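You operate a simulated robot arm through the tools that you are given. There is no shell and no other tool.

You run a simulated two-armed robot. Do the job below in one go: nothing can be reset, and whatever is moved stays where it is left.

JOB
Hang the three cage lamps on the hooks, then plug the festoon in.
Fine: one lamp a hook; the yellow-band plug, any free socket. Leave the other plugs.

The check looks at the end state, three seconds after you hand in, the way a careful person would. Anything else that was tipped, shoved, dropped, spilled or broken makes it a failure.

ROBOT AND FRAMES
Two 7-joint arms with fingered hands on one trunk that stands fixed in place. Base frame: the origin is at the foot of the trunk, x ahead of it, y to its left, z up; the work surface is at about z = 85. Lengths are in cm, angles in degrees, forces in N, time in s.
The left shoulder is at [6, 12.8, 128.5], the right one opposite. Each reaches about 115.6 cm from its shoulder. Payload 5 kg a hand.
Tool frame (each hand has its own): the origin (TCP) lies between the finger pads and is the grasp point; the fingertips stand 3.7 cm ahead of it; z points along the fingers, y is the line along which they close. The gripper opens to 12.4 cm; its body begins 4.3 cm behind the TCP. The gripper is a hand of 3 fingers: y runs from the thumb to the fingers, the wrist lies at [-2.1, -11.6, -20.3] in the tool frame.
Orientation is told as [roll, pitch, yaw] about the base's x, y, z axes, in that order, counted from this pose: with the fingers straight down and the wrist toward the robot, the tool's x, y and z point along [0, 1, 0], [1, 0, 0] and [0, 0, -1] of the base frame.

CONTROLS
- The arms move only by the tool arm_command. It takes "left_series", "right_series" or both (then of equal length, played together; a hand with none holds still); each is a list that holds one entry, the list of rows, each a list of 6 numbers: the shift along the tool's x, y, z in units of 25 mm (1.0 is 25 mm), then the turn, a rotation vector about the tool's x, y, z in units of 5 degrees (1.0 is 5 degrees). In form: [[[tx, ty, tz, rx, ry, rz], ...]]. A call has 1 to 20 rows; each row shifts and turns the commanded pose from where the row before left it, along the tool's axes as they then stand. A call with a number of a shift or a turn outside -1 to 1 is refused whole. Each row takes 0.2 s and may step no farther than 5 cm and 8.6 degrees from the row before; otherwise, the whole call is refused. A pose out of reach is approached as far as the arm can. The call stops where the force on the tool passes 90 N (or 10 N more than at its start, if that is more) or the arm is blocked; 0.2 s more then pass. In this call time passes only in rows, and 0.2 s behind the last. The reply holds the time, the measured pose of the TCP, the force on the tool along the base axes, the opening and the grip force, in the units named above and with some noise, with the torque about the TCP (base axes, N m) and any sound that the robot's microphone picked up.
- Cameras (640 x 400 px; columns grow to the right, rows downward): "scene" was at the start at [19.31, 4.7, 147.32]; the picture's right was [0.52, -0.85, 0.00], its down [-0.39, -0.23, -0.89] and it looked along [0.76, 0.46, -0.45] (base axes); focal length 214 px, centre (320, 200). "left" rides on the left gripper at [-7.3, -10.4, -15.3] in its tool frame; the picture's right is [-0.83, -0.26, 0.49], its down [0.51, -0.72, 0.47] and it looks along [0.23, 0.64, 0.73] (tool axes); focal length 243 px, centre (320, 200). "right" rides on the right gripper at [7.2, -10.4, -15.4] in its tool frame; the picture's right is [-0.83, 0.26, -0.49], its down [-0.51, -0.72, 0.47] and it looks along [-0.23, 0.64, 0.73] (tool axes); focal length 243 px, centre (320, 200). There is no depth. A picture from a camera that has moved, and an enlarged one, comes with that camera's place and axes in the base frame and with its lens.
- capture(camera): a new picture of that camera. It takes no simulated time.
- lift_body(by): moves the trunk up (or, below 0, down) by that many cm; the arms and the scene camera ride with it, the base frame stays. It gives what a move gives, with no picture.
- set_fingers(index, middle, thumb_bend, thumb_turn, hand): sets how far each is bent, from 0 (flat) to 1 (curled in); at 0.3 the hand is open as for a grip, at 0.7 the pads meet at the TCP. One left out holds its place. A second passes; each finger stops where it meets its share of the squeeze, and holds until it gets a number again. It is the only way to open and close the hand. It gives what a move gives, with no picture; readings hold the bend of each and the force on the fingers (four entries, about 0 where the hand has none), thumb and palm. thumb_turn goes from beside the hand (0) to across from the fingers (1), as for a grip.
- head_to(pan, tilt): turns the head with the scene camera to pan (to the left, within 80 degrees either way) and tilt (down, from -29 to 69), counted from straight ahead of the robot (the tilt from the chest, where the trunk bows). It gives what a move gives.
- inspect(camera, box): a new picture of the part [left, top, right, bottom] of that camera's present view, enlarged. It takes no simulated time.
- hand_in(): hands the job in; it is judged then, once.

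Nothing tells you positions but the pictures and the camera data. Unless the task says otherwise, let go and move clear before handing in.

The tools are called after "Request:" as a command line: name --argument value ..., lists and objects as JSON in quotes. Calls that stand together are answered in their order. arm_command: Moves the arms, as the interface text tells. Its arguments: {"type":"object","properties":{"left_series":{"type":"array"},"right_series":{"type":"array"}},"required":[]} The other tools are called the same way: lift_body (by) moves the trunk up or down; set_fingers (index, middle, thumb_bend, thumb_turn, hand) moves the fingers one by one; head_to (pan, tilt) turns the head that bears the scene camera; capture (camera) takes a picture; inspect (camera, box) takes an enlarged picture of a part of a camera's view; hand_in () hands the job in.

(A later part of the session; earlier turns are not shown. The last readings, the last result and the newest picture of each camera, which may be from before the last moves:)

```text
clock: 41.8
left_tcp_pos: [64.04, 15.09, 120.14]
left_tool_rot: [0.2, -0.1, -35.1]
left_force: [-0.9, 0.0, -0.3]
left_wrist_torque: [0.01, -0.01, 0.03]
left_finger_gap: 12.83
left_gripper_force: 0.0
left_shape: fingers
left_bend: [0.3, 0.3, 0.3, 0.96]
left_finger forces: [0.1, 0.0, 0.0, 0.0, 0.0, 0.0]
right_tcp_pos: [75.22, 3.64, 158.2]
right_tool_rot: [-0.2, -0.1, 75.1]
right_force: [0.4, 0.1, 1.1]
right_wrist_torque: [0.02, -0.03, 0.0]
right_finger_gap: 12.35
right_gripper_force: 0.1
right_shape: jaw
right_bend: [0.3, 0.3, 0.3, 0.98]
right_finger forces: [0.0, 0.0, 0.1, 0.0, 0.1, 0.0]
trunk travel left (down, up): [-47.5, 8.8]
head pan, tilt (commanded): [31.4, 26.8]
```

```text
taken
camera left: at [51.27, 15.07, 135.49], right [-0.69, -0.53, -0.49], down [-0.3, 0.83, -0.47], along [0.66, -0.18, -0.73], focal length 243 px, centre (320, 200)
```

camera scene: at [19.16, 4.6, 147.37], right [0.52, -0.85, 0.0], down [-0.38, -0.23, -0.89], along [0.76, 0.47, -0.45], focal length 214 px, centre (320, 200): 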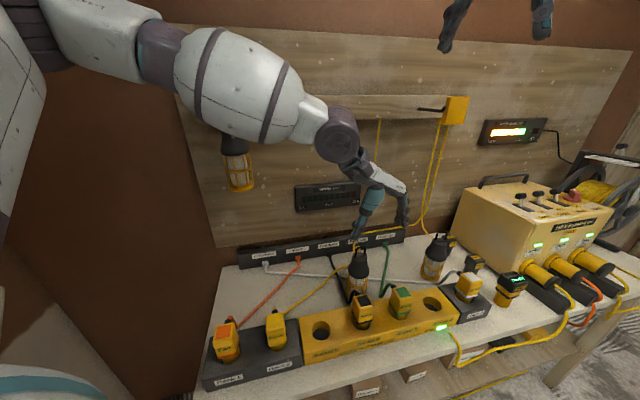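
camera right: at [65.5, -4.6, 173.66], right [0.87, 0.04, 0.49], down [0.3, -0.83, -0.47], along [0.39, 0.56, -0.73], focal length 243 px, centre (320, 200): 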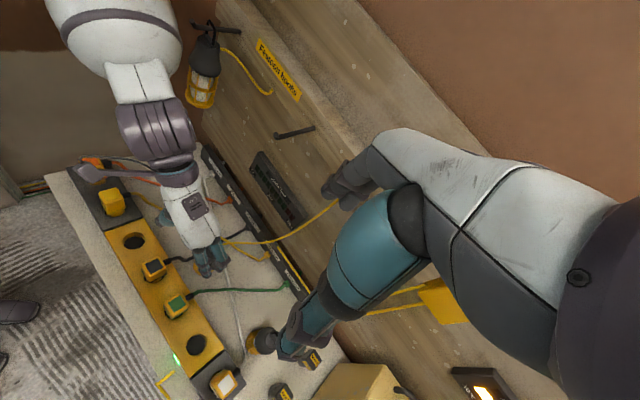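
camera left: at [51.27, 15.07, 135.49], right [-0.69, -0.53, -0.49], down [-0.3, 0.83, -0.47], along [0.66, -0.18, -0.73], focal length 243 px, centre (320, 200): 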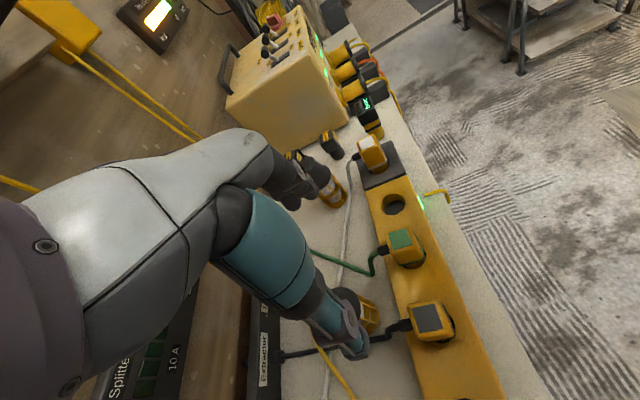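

To keep obstacles low, I'll take lamp 3 before lamp 2 (the left forearm comes in from the left). I move the right hand aside to the right where its camera still sees hook 3, and carry the left hand over in front of lamp 3.

Request:
arm_command --left_series '[[[0, 0, 0, 0, 0, 0], [0, 0, 0, 0, 0, 0], [0, 0, 0, 0, 0, 0], [0, 0, 0, 0, 0, 0], [0, 0, 0, 0, 0, 0], [0, 0, 0, 0, 0, 0], [0, 0, 0, 0, 0, 0], [0, 0, 0, 0, 0, 0], [0, 0, 0, 0, 0, 0], [0, 0, 0, 0, 0, 0], [0, 0, 0, 0, 0, 0], [0, 0, 0, 0, 0, 0], [0, 0, 0, 0, 0, 1], [0, 0, 0, 0, 0, 1], [0, 0, 0, 0, 0, 1], [0, 0, 0, 0, 0, 1], [0, 0, 0, 0, 0, 1], [0, 0, 0, 0, 0, 1]]]' --right_series '[[[-0.013, -0.987, 0.1, 0, 0, 0], [-0.013, -0.987, 0.1, 0, 0, 0], [-0.013, -0.987, 0.1, 0, 0, 0], [-0.013, -0.987, 0.1, 0, 0, 0], [-0.013, -0.987, 0.1, 0, 0, 0], [-0.013, -0.987, 0.1, 0, 0, 0], [-0.013, -0.987, 0.1, 0, 0, 0], [-0.013, -0.987, 0.1, 0, 0, 0], [-0.013, -0.987, 0.1, 0, 0, 0], [-0.013, -0.987, 0.1, 0, 0, 0], [-0.013, -0.987, 0.1, 0, 0, 0], [-0.013, -0.987, 0.1, 0, 0, 0], [0, 0, 0, 0, 0, 1], [0, 0, 0, 0, 0, 1], [0, 0, 0, 0, 0, 1], [0, 0, 0, 0, 0, 1], [0, 0, 0, 0, 0, 1], [0, 0, 0, 0, 0, 1]]]'

Request:
capture --camera "right"

Request:
capture --camera "scene"

```text
clock: 45.6
left_tcp_pos: [64.24, 15.05, 119.99]
left_tool_rot: [0.1, 0.0, -65.2]
left_force: [-0.8, -0.5, 0.5]
left_wrist_torque: [0.0, -0.01, 0.0]
left_finger_gap: 12.87
left_gripper_force: 0.0
left_shape: fingers
left_bend: [0.3, 0.3, 0.3, 0.96]
left_finger forces: [0.1, 0.0, 0.1, 0.0, 0.0, 0.0]
right_tcp_pos: [68.06, -24.9, 154.93]
right_tool_rot: [0.0, -0.1, 45.0]
right_force: [-0.5, 0.3, 0.3]
right_wrist_torque: [0.05, 0.01, 0.01]
right_finger_gap: 12.39
right_gripper_force: 0.1
right_shape: jaw
right_bend: [0.3, 0.3, 0.3, 0.98]
right_finger forces: [0.1, 0.1, 0.0, 0.0, 0.0, 0.0]
trunk travel left (down, up): [-47.5, 8.8]
head pan, tilt (commanded): [31.4, 26.8]
```

```text
taken
camera right: at [55.58, -27.22, 170.58], right [0.77, -0.4, 0.49], down [-0.15, -0.87, -0.47], along [0.62, 0.29, -0.73], focal length 243 px, centre (320, 200)
```

right: 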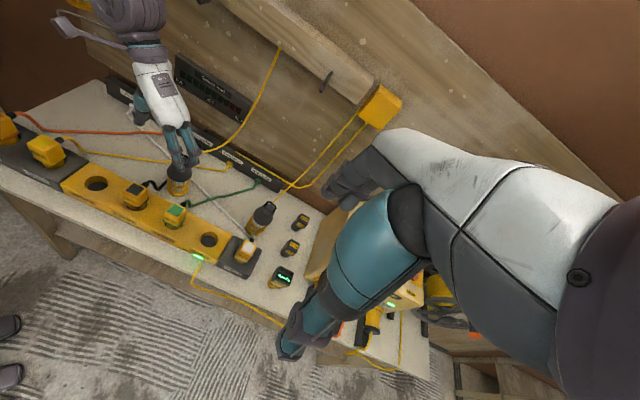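

```text
taken
camera scene: at [19.31, 4.7, 147.33], right [0.52, -0.85, 0.0], down [-0.38, -0.23, -0.89], along [0.76, 0.47, -0.45], focal length 214 px, centre (320, 200)
```

scene: 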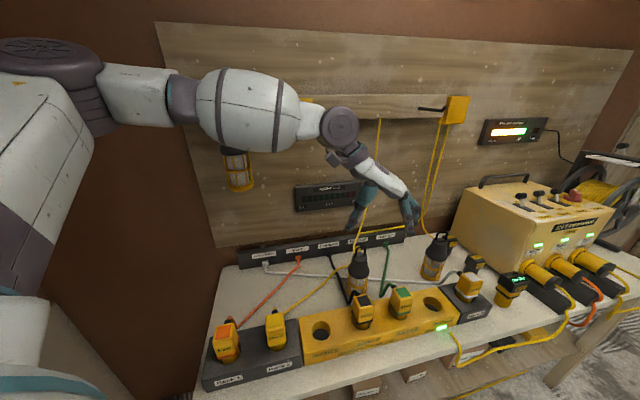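

The right camera now shows lamp 3 and hook 3 clearly. Zooming to measure lamp 3 and its loop.

Request:
inspect --camera "right" --box '[220, 180, 320, 260]'

Request:
inspect --camera "right" --box '[290, 50, 410, 130]'

Request:
inspect --camera "scene" --box '[400, 220, 480, 290]'

Request:
inspect --camera "right" --box '[50, 0, 250, 200]'

```text
5.00 times, centred on (270, 220) of right
camera zoom: at [55.58, -27.22, 170.58], right [0.77, -0.4, 0.49], down [-0.15, -0.87, -0.47], along [0.62, 0.29, -0.73], focal length 1213 px, centre (570, 100)
```

zoom: 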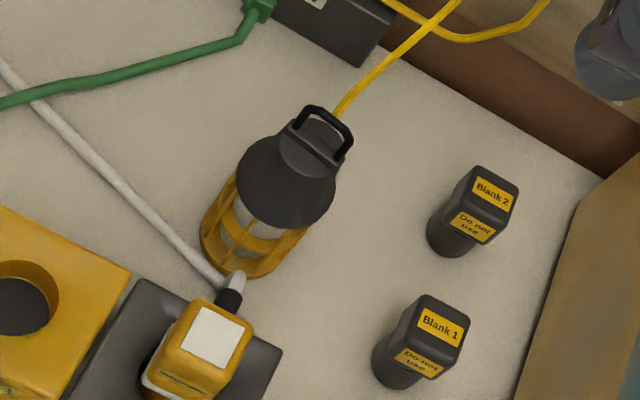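

```text
5.00 times, centred on (350, 90) of right
camera zoom: at [55.58, -27.22, 170.58], right [0.77, -0.4, 0.49], down [-0.15, -0.87, -0.47], along [0.62, 0.29, -0.73], focal length 1213 px, centre (170, 750)
```

zoom: 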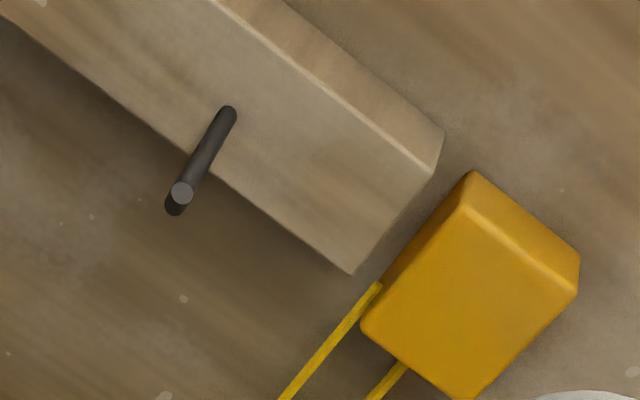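

```text
5.71 times, centred on (440, 255) of scene
camera zoom: at [19.31, 4.7, 147.33], right [0.52, -0.85, 0.0], down [-0.38, -0.23, -0.89], along [0.76, 0.47, -0.45], focal length 1226 px, centre (-366, -114)
```

zoom: 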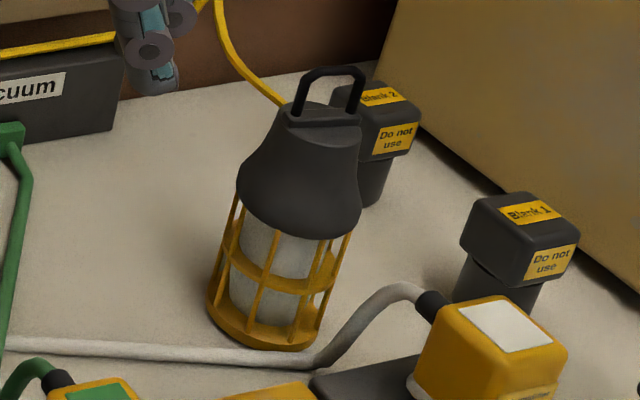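

```text
2.00 times, centred on (150, 100) of right
camera zoom: at [55.58, -27.22, 170.58], right [0.77, -0.4, 0.49], down [-0.15, -0.87, -0.47], along [0.62, 0.29, -0.73], focal length 485 px, centre (660, 400)
```

zoom: 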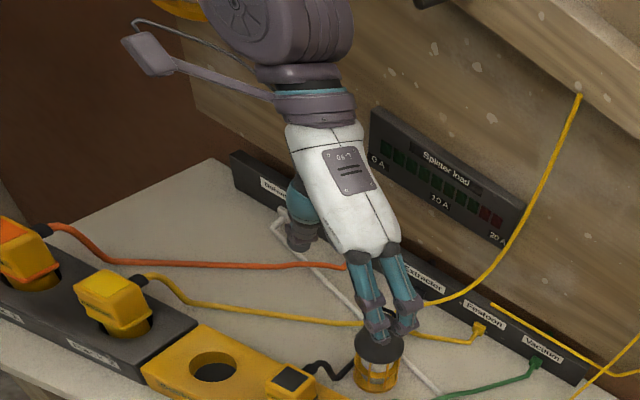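

Lamp 3's top is at (92.3, 0.5) with its loop at about −60°. I bring the left hand directly over it at a height well below the hook.

Request:
arm_command --left_series '[[[0.554, 0.713, 0.229, 0, 0, 0], [0.554, 0.713, 0.229, 0, 0, 0], [0.554, 0.713, 0.229, 0, 0, 0], [0.554, 0.713, 0.229, 0, 0, 0], [0.554, 0.713, 0.229, 0, 0, 0], [0.554, 0.713, 0.229, 0, 0, 0], [0.554, 0.713, 0.229, 0, 0, 0], [0.554, 0.713, 0.229, 0, 0, 0], [0.554, 0.713, 0.229, 0, 0, 0], [0.554, 0.713, 0.229, 0, 0, 0], [0.554, 0.713, 0.229, 0, 0, 0], [0.554, 0.713, 0.229, 0, 0, 0], [0.554, 0.713, 0.229, 0, 0, 0], [0.554, 0.713, 0.229, 0, 0, 0], [0, 0, 0, 0, 0, -1], [0, 0, 0, 0, 0, 0]]]'

Request:
capture --camera "right"

Request:
capture --camera "scene"

Request:
capture --camera "left"

```text
clock: 49.0
left_tcp_pos: [85.46, 5.41, 113.78]
left_tool_rot: [0.2, -0.1, -60.1]
left_force: [-0.4, 0.4, -0.6]
left_wrist_torque: [0.02, 0.04, -0.01]
left_finger_gap: 12.9
left_gripper_force: 0.0
left_shape: fingers
left_bend: [0.3, 0.3, 0.3, 0.96]
left_finger forces: [0.0, 0.1, 0.1, 0.1, 0.0, 0.0]
left hand out of reach, approached as far as the arm can: row 11, 12, 13, 14
right_tcp_pos: [67.95, -25.11, 155.11]
right_tool_rot: [0.0, -0.1, 44.9]
right_force: [-0.1, -0.5, -0.5]
right_wrist_torque: [0.03, 0.01, -0.01]
right_finger_gap: 12.39
right_gripper_force: 0.1
right_shape: jaw
right_bend: [0.3, 0.3, 0.3, 0.98]
right_finger forces: [0.0, 0.0, 0.0, 0.1, 0.0, 0.0]
trunk travel left (down, up): [-47.5, 8.8]
head pan, tilt (commanded): [31.4, 26.8]
```

```text
taken
camera right: at [55.39, -27.46, 170.64], right [0.77, -0.4, 0.49], down [-0.15, -0.87, -0.47], along [0.62, 0.29, -0.73], focal length 243 px, centre (320, 200)
```

right: 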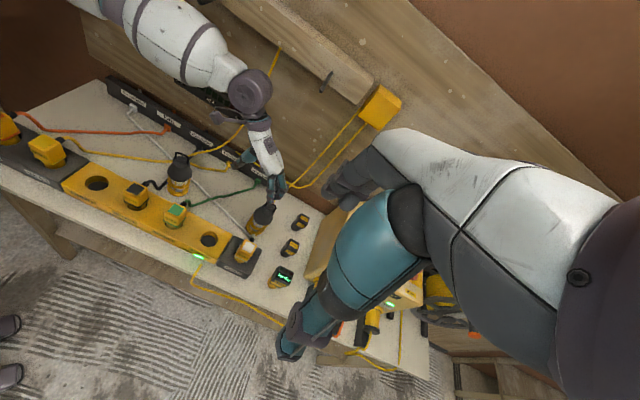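

```text
taken
camera scene: at [19.16, 4.52, 147.38], right [0.52, -0.85, 0.0], down [-0.38, -0.23, -0.89], along [0.76, 0.47, -0.45], focal length 214 px, centre (320, 200)
```

scene: 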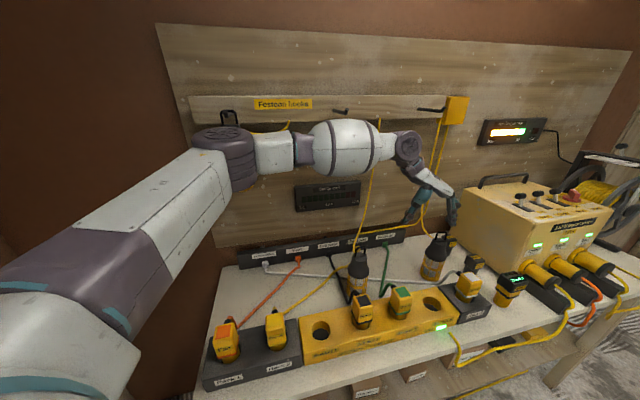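

```text
taken
camera left: at [73.75, 10.85, 129.15], right [-0.85, -0.19, -0.49], down [0.08, 0.88, -0.47], along [0.52, -0.44, -0.73], focal length 243 px, centre (320, 200)
```

left: 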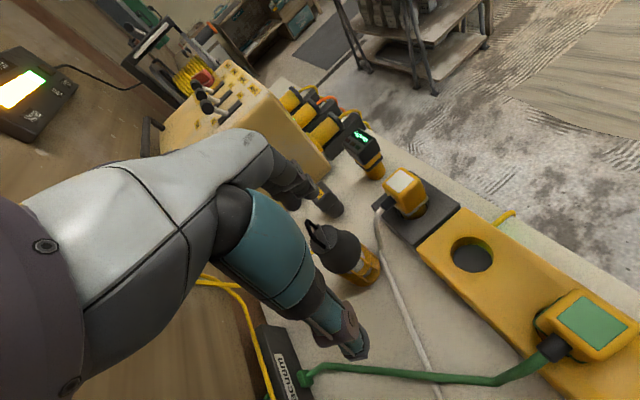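

That pose is out of the left arm's reach for a straight-down hand, so for lamp 3 I'll use a forward-pitched hand (45° down, heading +x), which brings the wrist closer. I back off and re-orient in free air.

Request:
arm_command --left_series '[[[-0.8, -0.3, -0.3, 0, 0, 0], [-0.8, -0.3, -0.3, 0, 0, 0], [-0.8, -0.3, -0.3, 0, 0, 0], [-0.8, -0.3, -0.3, 0, 0, 0], [-0.8, -0.3, -0.3, 0, 0, 0], [0, 0, 0, 0, 0, 1], [0, 0, 0, 0, 0, 1], [0, 0, 0, 0, 0, 1], [0, 0, 0, 0, 0, 1], [0, 0, 0, 0, 0, 1], [0, 0, 0, 0, 0, 1]]]'

Request:
capture --camera "right"

Request:
capture --camera "scene"

```text
clock: 51.4
left_tcp_pos: [73.81, 3.9, 117.88]
left_tool_rot: [0.5, 0.0, -90.3]
left_force: [0.3, -0.2, -0.5]
left_wrist_torque: [-0.01, 0.0, 0.0]
left_finger_gap: 12.9
left_gripper_force: 0.0
left_shape: fingers
left_bend: [0.3, 0.3, 0.3, 0.96]
left_finger forces: [0.1, 0.0, 0.0, 0.0, 0.0, 0.1]
right_tcp_pos: [66.63, -24.99, 155.75]
right_tool_rot: [-0.3, -0.5, 45.0]
right_force: [-0.7, -1.2, 0.4]
right_wrist_torque: [-0.01, 0.03, 0.01]
right_finger_gap: 12.37
right_gripper_force: 0.1
right_shape: jaw
right_bend: [0.3, 0.3, 0.3, 0.98]
right_finger forces: [0.0, 0.0, 0.1, 0.0, 0.1, 0.0]
trunk travel left (down, up): [-47.5, 8.8]
head pan, tilt (commanded): [31.4, 26.8]
```

```text
taken
camera right: at [53.95, -27.25, 171.08], right [0.77, -0.4, 0.5], down [-0.15, -0.87, -0.47], along [0.62, 0.29, -0.73], focal length 243 px, centre (320, 200)
```

right: 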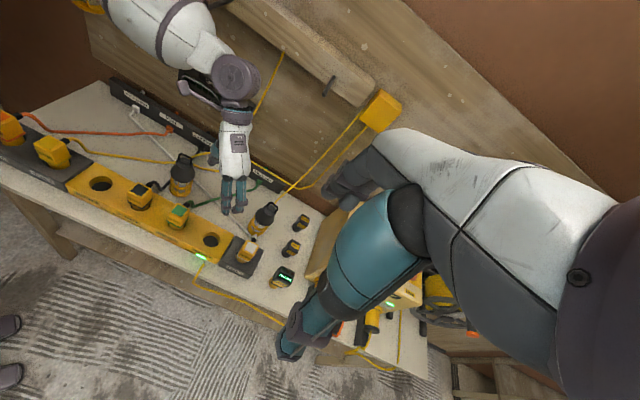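

```text
taken
camera scene: at [17.9, 4.68, 147.49], right [0.52, -0.85, 0.01], down [-0.38, -0.23, -0.9], along [0.77, 0.47, -0.44], focal length 214 px, centre (320, 200)
```

scene: 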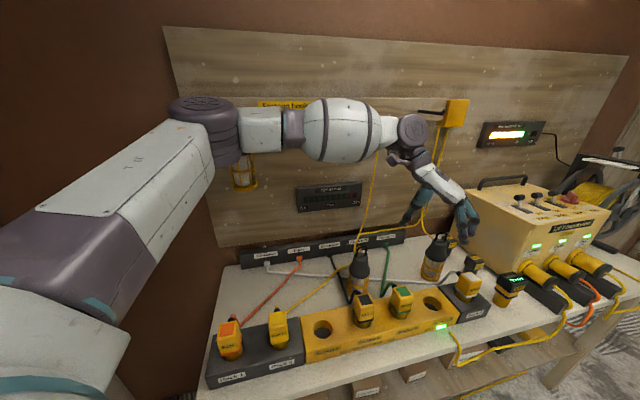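

The camera and right hand readings shifted about 1.3 cm, as if the trunk leans back, so the left elbow may be touching something. I pause briefly and look closely at the elbow near lamp 1.

Request:
arm_command --left_series '[[[0, 0, 0, 0, 0, 0], [0, 0, 0, 0, 0, 0]]]'

Request:
inspect --camera "scene" --box '[150, 70, 320, 210]'

Request:
inspect --camera "right" --box '[40, 0, 290, 160]'

Request:
capture --camera "left"

```text
clock: 52.0
left_tcp_pos: [73.8, 3.77, 117.85]
left_tool_rot: [0.4, 0.1, -90.2]
left_force: [-0.4, -0.1, 0.8]
left_wrist_torque: [-0.04, 0.0, 0.03]
left_finger_gap: 12.9
left_gripper_force: 0.1
left_shape: fingers
left_bend: [0.3, 0.3, 0.3, 0.96]
left_finger forces: [0.1, 0.0, 0.0, 0.0, 0.0, 0.1]
right_tcp_pos: [66.57, -24.97, 155.68]
right_tool_rot: [-0.4, -0.4, 45.1]
right_force: [-0.6, -0.1, -0.1]
right_wrist_torque: [0.03, -0.03, 0.0]
right_finger_gap: 12.38
right_gripper_force: 0.0
right_shape: jaw
right_bend: [0.3, 0.3, 0.3, 0.98]
right_finger forces: [0.0, 0.1, 0.0, 0.1, 0.0, 0.0]
trunk travel left (down, up): [-47.5, 8.8]
head pan, tilt (commanded): [31.4, 26.8]
```

```text
2.86 times, centred on (235, 140) of scene
camera zoom: at [17.89, 4.67, 147.48], right [0.52, -0.85, 0.01], down [-0.38, -0.23, -0.9], along [0.77, 0.47, -0.44], focal length 613 px, centre (563, 371)
```

zoom: 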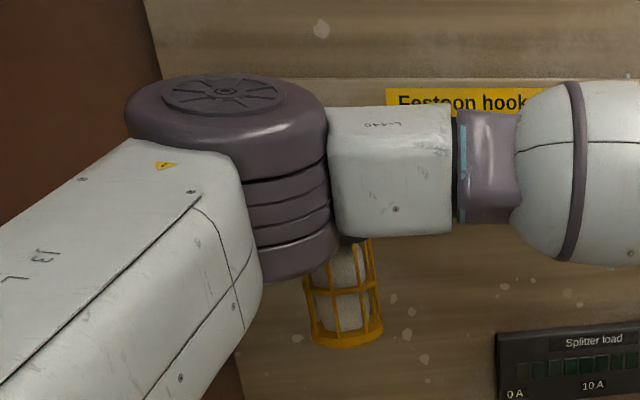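

```text
2.50 times, centred on (165, 80) of right
camera zoom: at [53.93, -27.26, 171.07], right [0.77, -0.4, 0.5], down [-0.15, -0.87, -0.47], along [0.62, 0.29, -0.73], focal length 606 px, centre (708, 500)
```

zoom: 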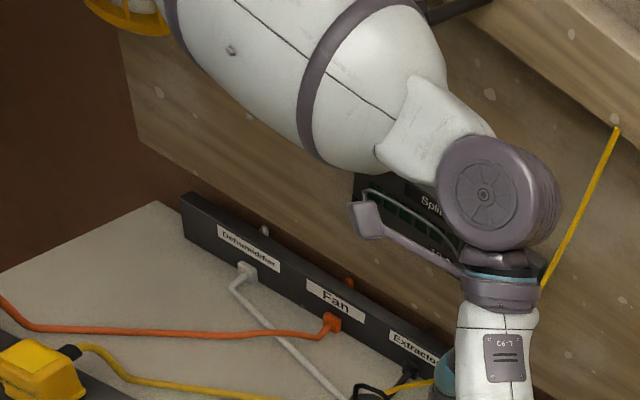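

```text
taken
camera left: at [66.3, 14.28, 133.28], right [-0.83, 0.26, -0.5], down [0.51, 0.72, -0.47], along [0.24, -0.64, -0.73], focal length 243 px, centre (320, 200)
```

left: 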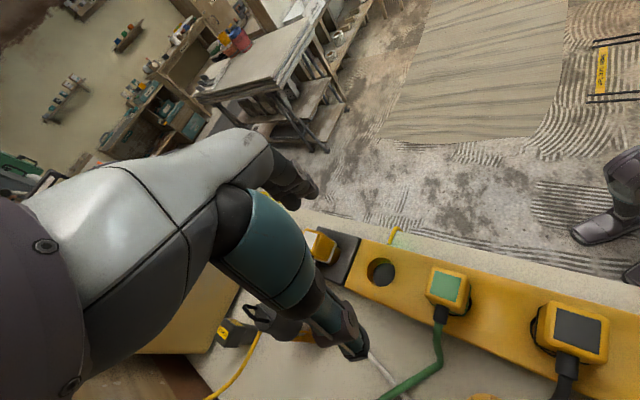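

The lean persists, so the big elbow joint is likely pressing toward hook 1. I undo the last yaw rotation step by step to pull the elbow off.

Request:
arm_command --left_series '[[[0, 0, 0, 0, 0, -1], [0, 0, 0, 0, 0, -1], [0, 0, 0, 0, 0, -1]]]'

Request:
inspect --camera "scene" --box '[150, 70, 320, 210]'

```text
clock: 52.8
left_tcp_pos: [74.78, 3.96, 118.26]
left_tool_rot: [0.6, -0.2, -74.8]
left_force: [-1.0, 0.0, 0.0]
left_wrist_torque: [-0.01, -0.06, 0.01]
left_finger_gap: 12.9
left_gripper_force: 0.1
left_shape: fingers
left_bend: [0.3, 0.3, 0.3, 0.96]
left_finger forces: [0.0, 0.0, 0.0, 0.0, 0.1, 0.1]
right_tcp_pos: [67.49, -24.89, 155.76]
right_tool_rot: [-0.3, -0.4, 45.0]
right_force: [-0.9, -0.2, 1.4]
right_wrist_torque: [0.01, -0.05, 0.03]
right_finger_gap: 12.38
right_gripper_force: 0.0
right_shape: jaw
right_bend: [0.3, 0.3, 0.3, 0.98]
right_finger forces: [0.0, 0.1, 0.0, 0.0, 0.0, 0.0]
trunk travel left (down, up): [-47.5, 8.8]
head pan, tilt (commanded): [31.4, 26.8]
```

```text
2.86 times, centred on (235, 140) of scene
camera zoom: at [18.83, 4.67, 147.53], right [0.52, -0.85, 0.0], down [-0.38, -0.23, -0.89], along [0.76, 0.47, -0.45], focal length 613 px, centre (563, 371)
```

zoom: 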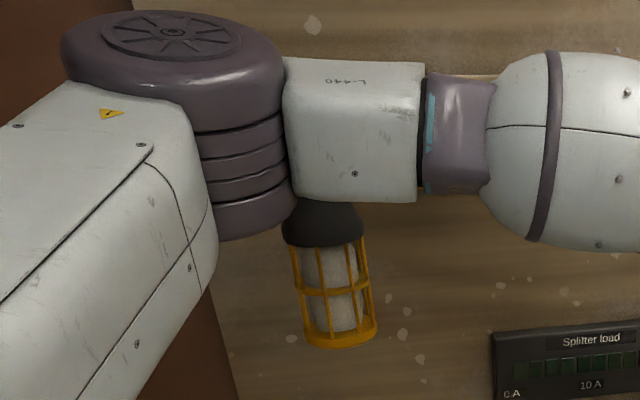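

Lean is shrinking and lamp 1 still hangs. I keep rotating back and watch.

Request:
arm_command --left_series '[[[0, 0, 0, 0, 0, -1], [0, 0, 0, 0, 0, -1], [0, 0, 0, 0, 0, -1], [0, 0, 0, 0, 0, 0]]]'

Request:
inspect --camera "scene" --box '[150, 70, 320, 210]'

Request:
capture --camera "scene"

```text
clock: 53.8
left_tcp_pos: [75.06, 3.97, 117.28]
left_tool_rot: [-0.2, 0.0, -60.0]
left_force: [0.2, -0.2, -0.9]
left_wrist_torque: [0.0, 0.03, -0.01]
left_finger_gap: 12.9
left_gripper_force: 0.0
left_shape: fingers
left_bend: [0.3, 0.3, 0.3, 0.96]
left_finger forces: [0.0, 0.0, 0.0, 0.0, 0.0, 0.0]
right_tcp_pos: [68.28, -24.97, 155.06]
right_tool_rot: [0.1, 0.0, 45.0]
right_force: [0.6, -1.4, -0.1]
right_wrist_torque: [-0.01, 0.04, 0.0]
right_finger_gap: 12.41
right_gripper_force: 0.1
right_shape: jaw
right_bend: [0.3, 0.3, 0.3, 0.98]
right_finger forces: [0.0, 0.0, 0.0, 0.1, 0.1, 0.0]
trunk travel left (down, up): [-47.5, 8.8]
head pan, tilt (commanded): [31.4, 26.8]
```

```text
2.86 times, centred on (235, 140) of scene
camera zoom: at [19.49, 4.73, 147.29], right [0.52, -0.85, 0.0], down [-0.39, -0.24, -0.89], along [0.76, 0.47, -0.45], focal length 613 px, centre (563, 371)
```

zoom: 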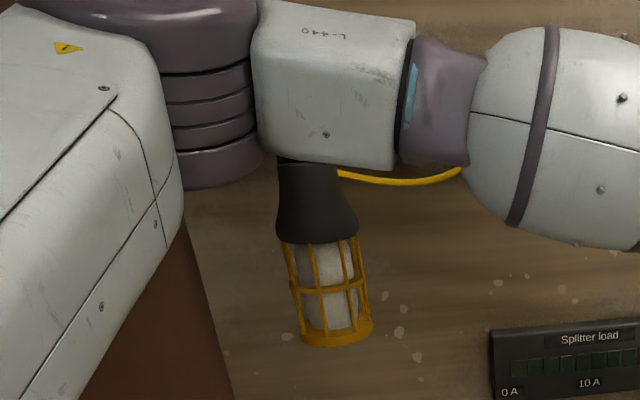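

```text
taken
camera scene: at [19.49, 4.73, 147.29], right [0.52, -0.85, 0.0], down [-0.39, -0.24, -0.89], along [0.76, 0.47, -0.45], focal length 214 px, centre (320, 200)
```

scene: 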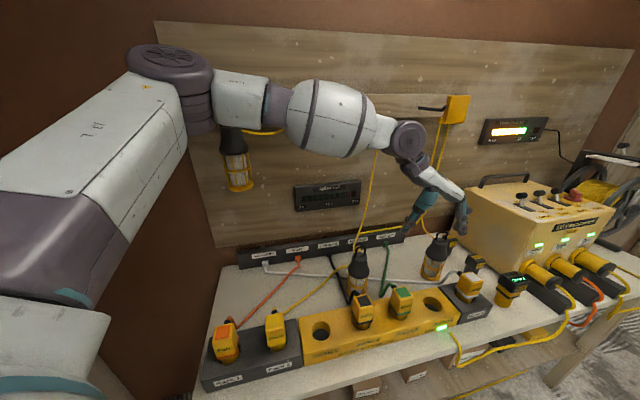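

The arm is clear again and lamp 1 still hangs. I'll use a different hand attitude for lamp 3: thumb toward me, fingers toward the wall, hand tilted pointing right along the bench, which keeps the elbow in and the peg free. First I yaw the left hand back to 0 where it is.

Request:
arm_command --left_series '[[[0, 0, -0.2, 0, 0, -1], [0, 0, -0.2, 0, 0, -1], [0, 0, -0.2, 0, 0, -1], [0, 0, -0.2, 0, 0, -1], [0, 0, -0.2, 0, 0, -1], [0, 0, -0.2, 0, 0, -1]]]'

Request:
capture --camera "scene"

Request:
capture --camera "right"

```text
clock: 55.2
left_tcp_pos: [75.11, 3.86, 120.43]
left_tool_rot: [0.0, -0.1, -30.0]
left_force: [-1.0, -0.3, 0.5]
left_wrist_torque: [0.01, 0.05, 0.02]
left_finger_gap: 12.91
left_gripper_force: 0.0
left_shape: fingers
left_bend: [0.3, 0.3, 0.3, 0.96]
left_finger forces: [0.1, 0.0, 0.0, 0.1, 0.0, 0.0]
right_tcp_pos: [68.05, -24.86, 155.15]
right_tool_rot: [0.0, 0.0, 44.9]
right_force: [-1.0, -0.8, 0.3]
right_wrist_torque: [0.0, 0.01, -0.01]
right_finger_gap: 12.38
right_gripper_force: 0.1
right_shape: jaw
right_bend: [0.3, 0.3, 0.3, 0.98]
right_finger forces: [0.0, 0.0, 0.0, 0.1, 0.0, 0.0]
trunk travel left (down, up): [-47.5, 8.8]
head pan, tilt (commanded): [31.4, 26.8]
```

```text
taken
camera scene: at [19.28, 4.68, 147.33], right [0.52, -0.85, 0.0], down [-0.38, -0.23, -0.89], along [0.76, 0.47, -0.45], focal length 214 px, centre (320, 200)
```

scene: 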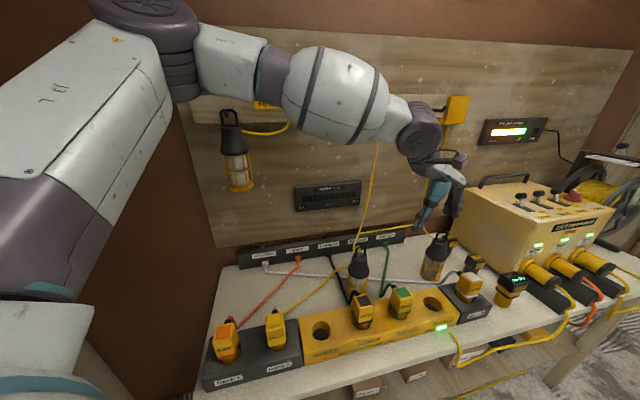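

```text
taken
camera right: at [55.53, -27.25, 170.6], right [0.77, -0.4, 0.49], down [-0.15, -0.87, -0.47], along [0.62, 0.29, -0.73], focal length 243 px, centre (320, 200)
```

right: 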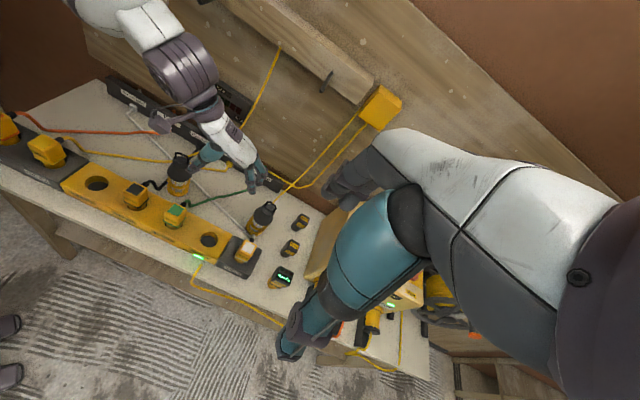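

The elbow rises away from the wall as the yaw increases, and lamp 1 is clearly still on its hook. I continue to yaw +45.

Request:
arm_command --left_series '[[[0, 0, 0, 0, 0, -1], [0, 0, 0, 0, 0, -1], [0, 0, 0, 0, 0, -1], [0, 0, 0, 0, 0, -1], [0, 0, 0, 0, 0, -1], [0, 0, 0, 0, 0, -1], [0, 0, 0, 0, 0, -1], [0, 0, 0, 0, 0, -1], [0, 0, 0, 0, 0, -1], [0, 0, 0, 0, 0, -1], [0, 0, 0, 0, 0, -1], [0, 0, 0, 0, 0, -1], [0, 0, 0, 0, 0, -1], [0, 0, 0, 0, 0, -1], [0, 0, 0, 0, 0, -1]]]'

Request:
capture --camera "scene"

Request:
capture --camera "right"

Request:
capture --camera "left"

```text
clock: 58.4
left_tcp_pos: [74.53, 11.26, 120.22]
left_tool_rot: [-0.1, 0.0, 45.0]
left_force: [0.1, -0.5, 1.6]
left_wrist_torque: [-0.02, -0.06, -0.02]
left_finger_gap: 12.93
left_gripper_force: 0.0
left_shape: fingers
left_bend: [0.3, 0.3, 0.3, 0.96]
left_finger forces: [0.0, 0.1, 0.1, 0.0, 0.0, 0.1]
left hand out of reach, approached as far as the arm can: row 9, 10, 11, 12, 14, 15
right_tcp_pos: [67.95, -24.85, 155.23]
right_tool_rot: [0.0, 0.1, 45.0]
right_force: [1.0, 0.0, 0.0]
right_wrist_torque: [0.02, -0.01, 0.02]
right_finger_gap: 12.38
right_gripper_force: 0.1
right_shape: jaw
right_bend: [0.3, 0.3, 0.3, 0.98]
right_finger forces: [0.0, 0.0, 0.0, 0.0, 0.1, 0.1]
trunk travel left (down, up): [-47.5, 8.8]
head pan, tilt (commanded): [31.4, 26.8]
```

```text
taken
camera scene: at [19.24, 4.76, 147.34], right [0.52, -0.85, 0.0], down [-0.38, -0.24, -0.89], along [0.76, 0.46, -0.45], focal length 214 px, centre (320, 200)
```

scene: 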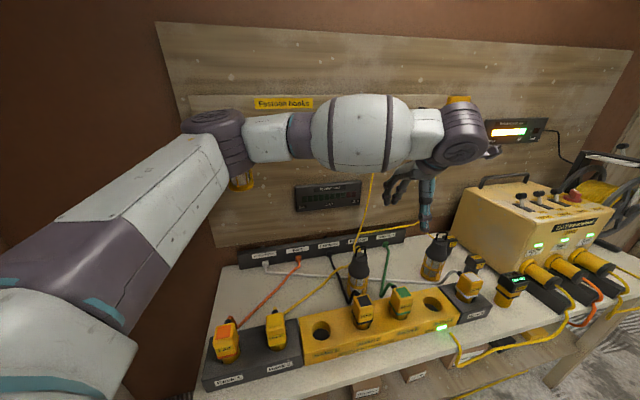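

```text
taken
camera right: at [55.48, -27.15, 170.64], right [0.77, -0.4, 0.49], down [-0.15, -0.87, -0.47], along [0.62, 0.29, -0.73], focal length 243 px, centre (320, 200)
```

right: 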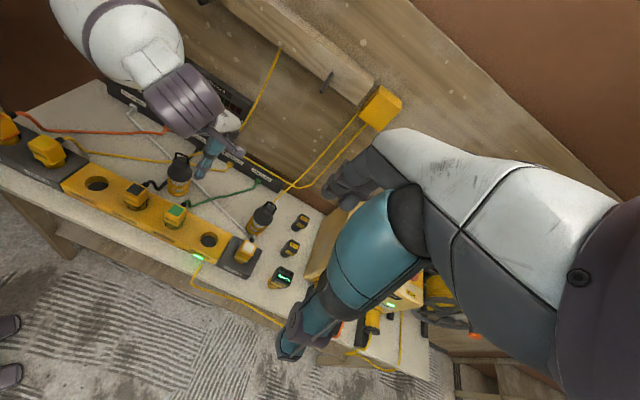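

```text
taken
camera left: at [72.25, -1.25, 135.68], right [0.4, -0.77, -0.49], down [-0.87, -0.15, -0.47], along [0.29, 0.62, -0.73], focal length 243 px, centre (320, 200)
```

left: 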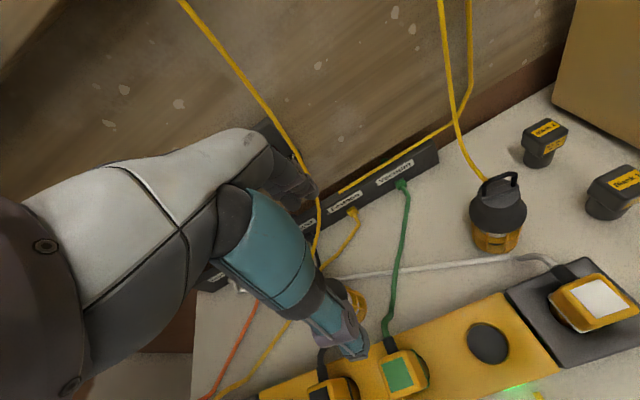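

Yaw +45 is at the arm's limit and brings the elbow toward lamp 1 again, so the good range is yaw −15 to −30 with the elbow high. I return to yaw −20 and test reach over lamp 3 top-down.

Request:
arm_command --left_series '[[[0, 0, 0, 0, 0, 1], [0, 0, 0, 0, 0, 1], [0, 0, 0, 0, 0, 1], [0, 0, 0, 0, 0, 1], [0, 0, 0, 0, 0, 1], [0, 0, 0, 0, 0, 1], [0, 0, 0, 0, 0, 1], [0, 0, 0, 0, 0, 1], [0, 0, 0, 0, 0, 1], [0, 0, 0, 0, 0, 1], [0, 0, 0, 0, 0, 1], [0, 0, 0, 0, 0, 1], [0, 0, 0, 0, 0, 1]]]'

Request:
capture --camera "scene"

```text
clock: 61.2
left_tcp_pos: [74.71, 11.39, 120.16]
left_tool_rot: [-0.2, -0.1, -20.1]
left_force: [0.1, 0.6, 0.2]
left_wrist_torque: [-0.02, 0.02, 0.03]
left_finger_gap: 12.91
left_gripper_force: 0.0
left_shape: fingers
left_bend: [0.3, 0.3, 0.3, 0.96]
left_finger forces: [0.1, 0.0, 0.0, 0.0, 0.0, 0.0]
right_tcp_pos: [68.07, -24.96, 155.1]
right_tool_rot: [0.0, 0.1, 44.9]
right_force: [-0.5, 0.0, 0.0]
right_wrist_torque: [-0.02, 0.01, -0.02]
right_finger_gap: 12.39
right_gripper_force: 0.1
right_shape: jaw
right_bend: [0.3, 0.3, 0.3, 0.98]
right_finger forces: [0.0, 0.0, 0.0, 0.0, 0.0, 0.1]
trunk travel left (down, up): [-47.5, 8.8]
head pan, tilt (commanded): [31.4, 26.8]
```

```text
taken
camera scene: at [19.32, 4.75, 147.32], right [0.52, -0.85, 0.0], down [-0.38, -0.24, -0.89], along [0.76, 0.46, -0.45], focal length 214 px, centre (320, 200)
```

scene: 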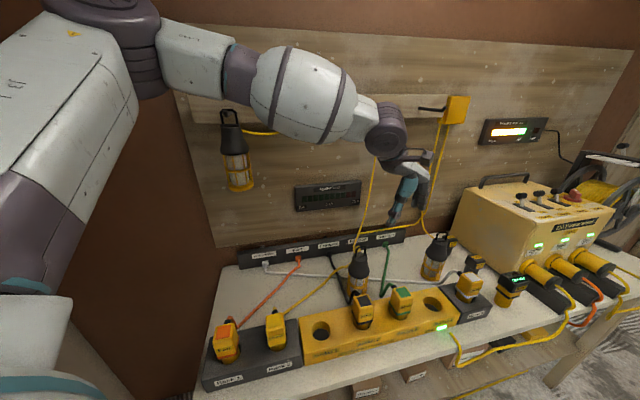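

The arm is clear with the elbow high. Now I try reaching over lamp 3 with this yaw.

Request:
arm_command --left_series '[[[-0.187, 0.9, 0.364, 0, 0, 0], [-0.187, 0.9, 0.364, 0, 0, 0], [-0.187, 0.9, 0.364, 0, 0, 0], [-0.187, 0.9, 0.364, 0, 0, 0], [-0.187, 0.9, 0.364, 0, 0, 0], [-0.187, 0.9, 0.364, 0, 0, 0], [-0.187, 0.9, 0.364, 0, 0, 0], [-0.187, 0.9, 0.364, 0, 0, 0], [-0.187, 0.9, 0.364, 0, 0, 0]]]'

Request:
capture --camera "scene"

Request:
capture --camera "right"

```text
clock: 63.2
left_tcp_pos: [86.87, 4.92, 114.06]
left_tool_rot: [-0.1, 0.0, -20.2]
left_force: [0.5, -0.7, 0.2]
left_wrist_torque: [-0.02, -0.04, -0.03]
left_finger_gap: 12.93
left_gripper_force: 0.0
left_shape: fingers
left_bend: [0.3, 0.3, 0.3, 0.96]
left_finger forces: [0.0, 0.0, 0.0, 0.1, 0.1, 0.0]
left hand out of reach, approached as far as the arm can: row 6, 7, 8, 9
right_tcp_pos: [68.22, -24.91, 155.02]
right_tool_rot: [0.0, 0.2, 44.9]
right_force: [0.8, -0.1, 0.3]
right_wrist_torque: [-0.02, 0.02, -0.02]
right_finger_gap: 12.36
right_gripper_force: 0.0
right_shape: jaw
right_bend: [0.3, 0.3, 0.3, 0.98]
right_finger forces: [0.0, 0.1, 0.0, 0.0, 0.1, 0.1]
trunk travel left (down, up): [-47.5, 8.8]
head pan, tilt (commanded): [31.4, 26.8]
```

```text
taken
camera scene: at [19.44, 4.79, 147.3], right [0.52, -0.85, 0.0], down [-0.39, -0.24, -0.89], along [0.76, 0.46, -0.45], focal length 214 px, centre (320, 200)
```

scene: 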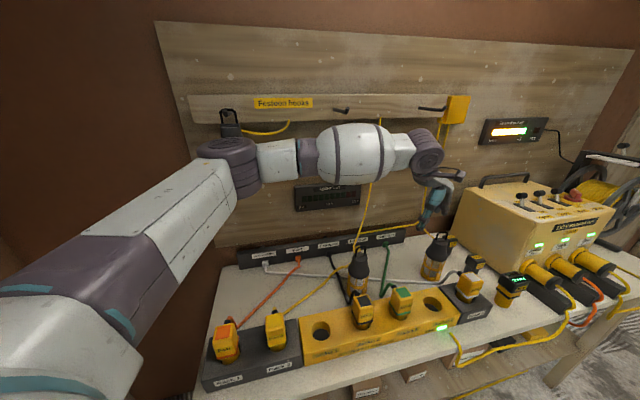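

```text
taken
camera right: at [55.73, -27.12, 170.54], right [0.77, -0.4, 0.49], down [-0.15, -0.87, -0.47], along [0.62, 0.29, -0.73], focal length 243 px, centre (320, 200)
```

right: 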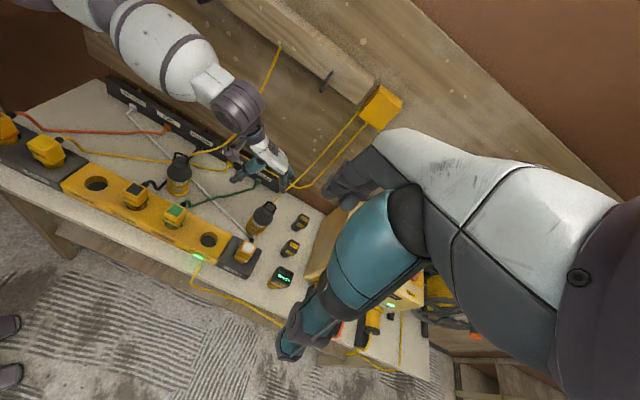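

Left arm cannot reach lamp 3 well, and its elbow is awkward near lamp 1, so I'll use the right arm for lamp 3. First I retract the left arm along its earlier path.

Request:
arm_command --left_series '[[[0.07, -0.99, -0.4, 0, 0, 0], [0.07, -0.99, -0.4, 0, 0, 0], [0.07, -0.99, -0.4, 0, 0, 0], [0.07, -0.99, -0.4, 0, 0, 0], [0.07, -0.99, -0.4, 0, 0, 0], [0.07, -0.99, -0.4, 0, 0, 0], [0.07, -0.99, -0.4, 0, 0, 0], [0.07, -0.99, -0.4, 0, 0, 0], [0.07, -0.99, -0.4, 0, 0, 0], [0.07, -0.99, -0.4, 0, 0, 0], [0.07, -0.99, -0.4, 0, 0, 0], [0, 0, 0, 0, 0, 0]]]'

Request:
capture --camera "scene"

Request:
capture --camera "right"

```text
clock: 65.8
left_tcp_pos: [61.68, 16.03, 125.06]
left_tool_rot: [0.0, 0.0, -20.0]
left_force: [0.3, -0.6, 0.2]
left_wrist_torque: [-0.02, 0.03, 0.0]
left_finger_gap: 12.91
left_gripper_force: 0.0
left_shape: fingers
left_bend: [0.3, 0.3, 0.3, 0.96]
left_finger forces: [0.1, 0.0, 0.0, 0.0, 0.0, 0.0]
right_tcp_pos: [68.18, -24.89, 154.99]
right_tool_rot: [0.1, -0.1, 45.0]
right_force: [0.9, 0.1, 0.2]
right_wrist_torque: [0.01, 0.05, -0.03]
right_finger_gap: 12.42
right_gripper_force: 0.1
right_shape: jaw
right_bend: [0.3, 0.3, 0.3, 0.98]
right_finger forces: [0.0, 0.1, 0.0, 0.1, 0.1, 0.0]
trunk travel left (down, up): [-47.5, 8.8]
head pan, tilt (commanded): [31.4, 26.8]
```

```text
taken
camera scene: at [19.39, 4.69, 147.31], right [0.52, -0.85, 0.0], down [-0.39, -0.23, -0.89], along [0.76, 0.47, -0.45], focal length 214 px, centre (320, 200)
```

scene: 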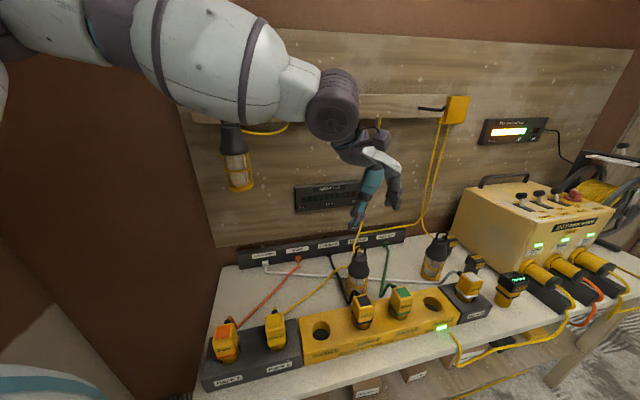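

```text
taken
camera right: at [55.68, -27.24, 170.53], right [0.77, -0.4, 0.49], down [-0.15, -0.87, -0.47], along [0.62, 0.29, -0.73], focal length 243 px, centre (320, 200)
```

right: 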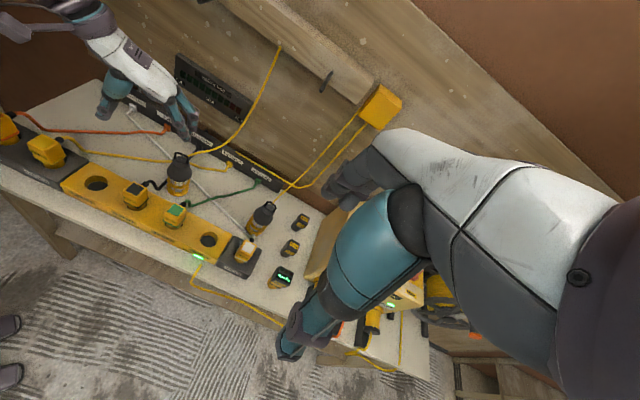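

Lamp 2 is well within the left arm's comfortable range in this posture (elbow high, yaw −20 to −30), so I take lamp 2 now with the left hand, top-down.

Request:
arm_command --left_series '[[[0, 0, 0, 0, 0, 1], [0, 0, 0, 0, 0, 1], [0.59, 0.313, 0.867, 0, 0, 0], [0.59, 0.313, 0.867, 0, 0, 0], [0.59, 0.313, 0.867, 0, 0, 0], [0.59, 0.313, 0.867, 0, 0, 0], [0.59, 0.313, 0.867, 0, 0, 0], [0.59, 0.313, 0.867, 0, 0, 0], [0, 0, 0, 0, 0, 0]]]'

Request:
capture --camera "scene"

Request:
inspect --camera "right" --box '[90, 50, 290, 210]'

Request:
inspect --camera "scene" --box '[300, 150, 440, 300]'

```text
clock: 67.8
left_tcp_pos: [70.39, 21.33, 112.18]
left_tool_rot: [0.0, -0.1, -30.1]
left_force: [0.3, -0.5, -0.2]
left_wrist_torque: [-0.05, -0.03, 0.01]
left_finger_gap: 12.91
left_gripper_force: 0.1
left_shape: fingers
left_bend: [0.3, 0.3, 0.3, 0.96]
left_finger forces: [0.1, 0.0, 0.0, 0.0, 0.0, 0.0]
right_tcp_pos: [68.11, -24.94, 155.1]
right_tool_rot: [-0.1, -0.1, 44.9]
right_force: [-0.7, 0.5, 0.2]
right_wrist_torque: [-0.03, 0.0, -0.03]
right_finger_gap: 12.36
right_gripper_force: 0.2
right_shape: jaw
right_bend: [0.3, 0.3, 0.3, 0.98]
right_finger forces: [0.0, 0.1, 0.0, 0.0, 0.1, 0.0]
trunk travel left (down, up): [-47.5, 8.8]
head pan, tilt (commanded): [31.4, 26.8]
```

```text
taken
camera scene: at [19.27, 4.68, 147.34], right [0.52, -0.85, 0.0], down [-0.38, -0.23, -0.89], along [0.76, 0.47, -0.45], focal length 214 px, centre (320, 200)
```

scene: 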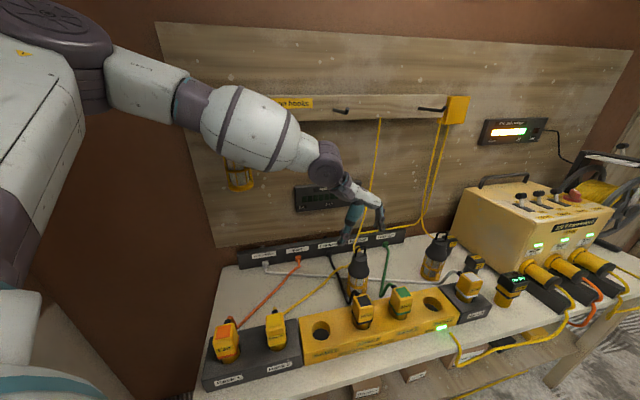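

```text
2.50 times, centred on (190, 130) of right
camera zoom: at [55.52, -27.25, 170.61], right [0.77, -0.4, 0.49], down [-0.15, -0.87, -0.47], along [0.62, 0.29, -0.73], focal length 606 px, centre (645, 375)
```

zoom: 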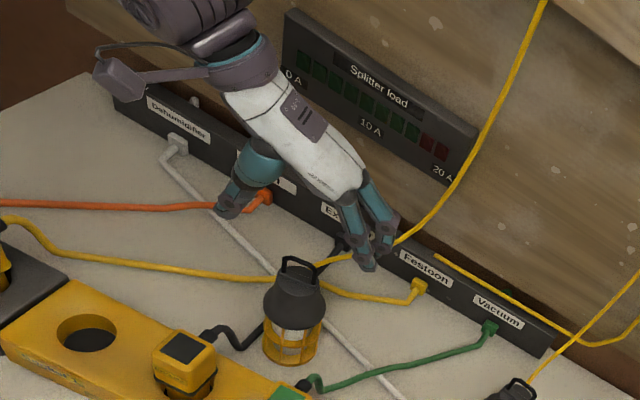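

```text
2.67 times, centred on (370, 225) of scene
camera zoom: at [19.27, 4.68, 147.34], right [0.52, -0.85, 0.0], down [-0.38, -0.23, -0.89], along [0.76, 0.47, -0.45], focal length 572 px, centre (187, 133)
```

zoom: 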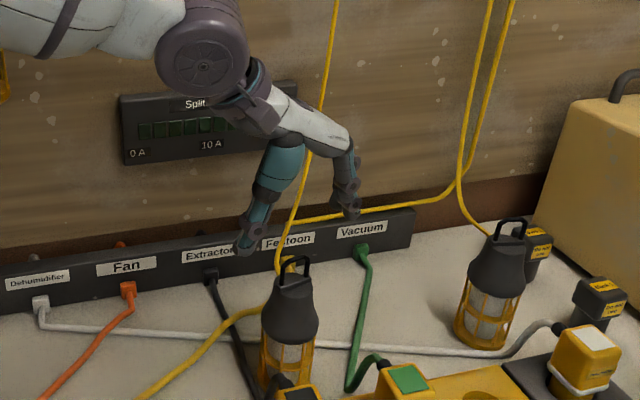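

The hand is over lamp 2 with no lean in the trunk. I descend in two stages.

Request:
arm_command --left_series '[[[0, 0, 0.72, 0, 0, 0], [0, 0, 0.72, 0, 0, 0], [0, 0, 0.72, 0, 0, 0], [0, 0, 0.72, 0, 0, 0], [0, 0, 0, 0, 0, 0]]]'

Request:
inspect --camera "right" --box '[120, 90, 240, 210]'

Request:
inspect --camera "scene" --box '[320, 190, 410, 300]'

Request:
capture --camera "left"

```text
clock: 69.0
left_tcp_pos: [70.21, 21.41, 104.99]
left_tool_rot: [0.0, -0.1, -30.1]
left_force: [0.3, 0.4, 0.1]
left_wrist_torque: [-0.02, 0.0, 0.0]
left_finger_gap: 12.9
left_gripper_force: 0.1
left_shape: fingers
left_bend: [0.3, 0.3, 0.3, 0.96]
left_finger forces: [0.0, 0.0, 0.0, 0.1, 0.0, 0.0]
right_tcp_pos: [68.06, -24.91, 155.18]
right_tool_rot: [0.0, -0.1, 45.0]
right_force: [-0.1, 0.1, -0.8]
right_wrist_torque: [0.01, -0.01, -0.01]
right_finger_gap: 12.4
right_gripper_force: 0.1
right_shape: jaw
right_bend: [0.3, 0.3, 0.3, 0.98]
right_finger forces: [0.0, 0.0, 0.1, 0.0, 0.0, 0.1]
trunk travel left (down, up): [-47.5, 8.8]
head pan, tilt (commanded): [31.4, 26.8]
```

```text
3.33 times, centred on (180, 150) of right
camera zoom: at [55.54, -27.23, 170.6], right [0.77, -0.4, 0.49], down [-0.15, -0.87, -0.47], along [0.62, 0.29, -0.73], focal length 809 px, centre (787, 367)
```

zoom: 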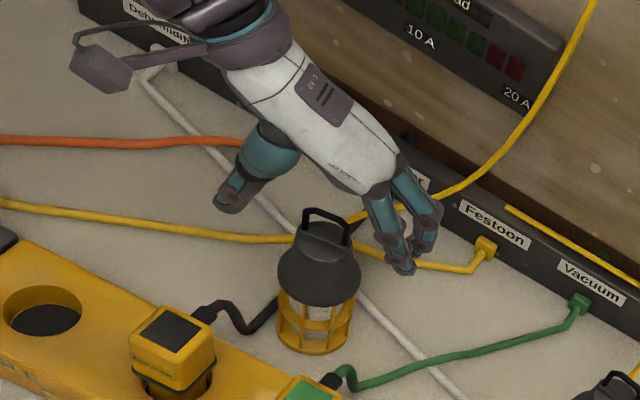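

```text
3.64 times, centred on (365, 245) of scene
camera zoom: at [19.28, 4.69, 147.34], right [0.52, -0.85, 0.0], down [-0.38, -0.23, -0.89], along [0.76, 0.47, -0.45], focal length 780 px, centre (156, 36)
```

zoom: 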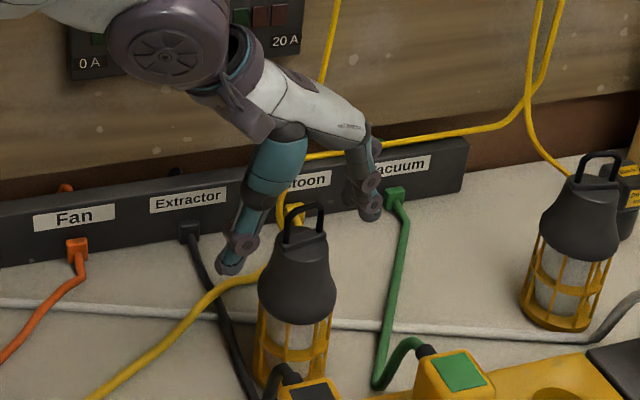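

```text
taken
camera left: at [57.5, 20.44, 120.21], right [-0.64, -0.59, -0.49], down [-0.37, 0.8, -0.47], along [0.67, -0.12, -0.73], focal length 243 px, centre (320, 200)
```

left: 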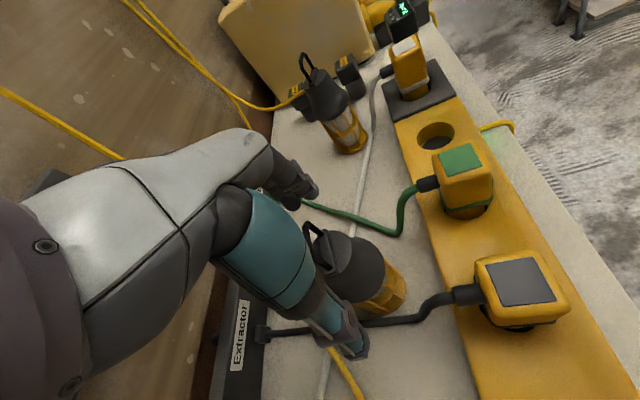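

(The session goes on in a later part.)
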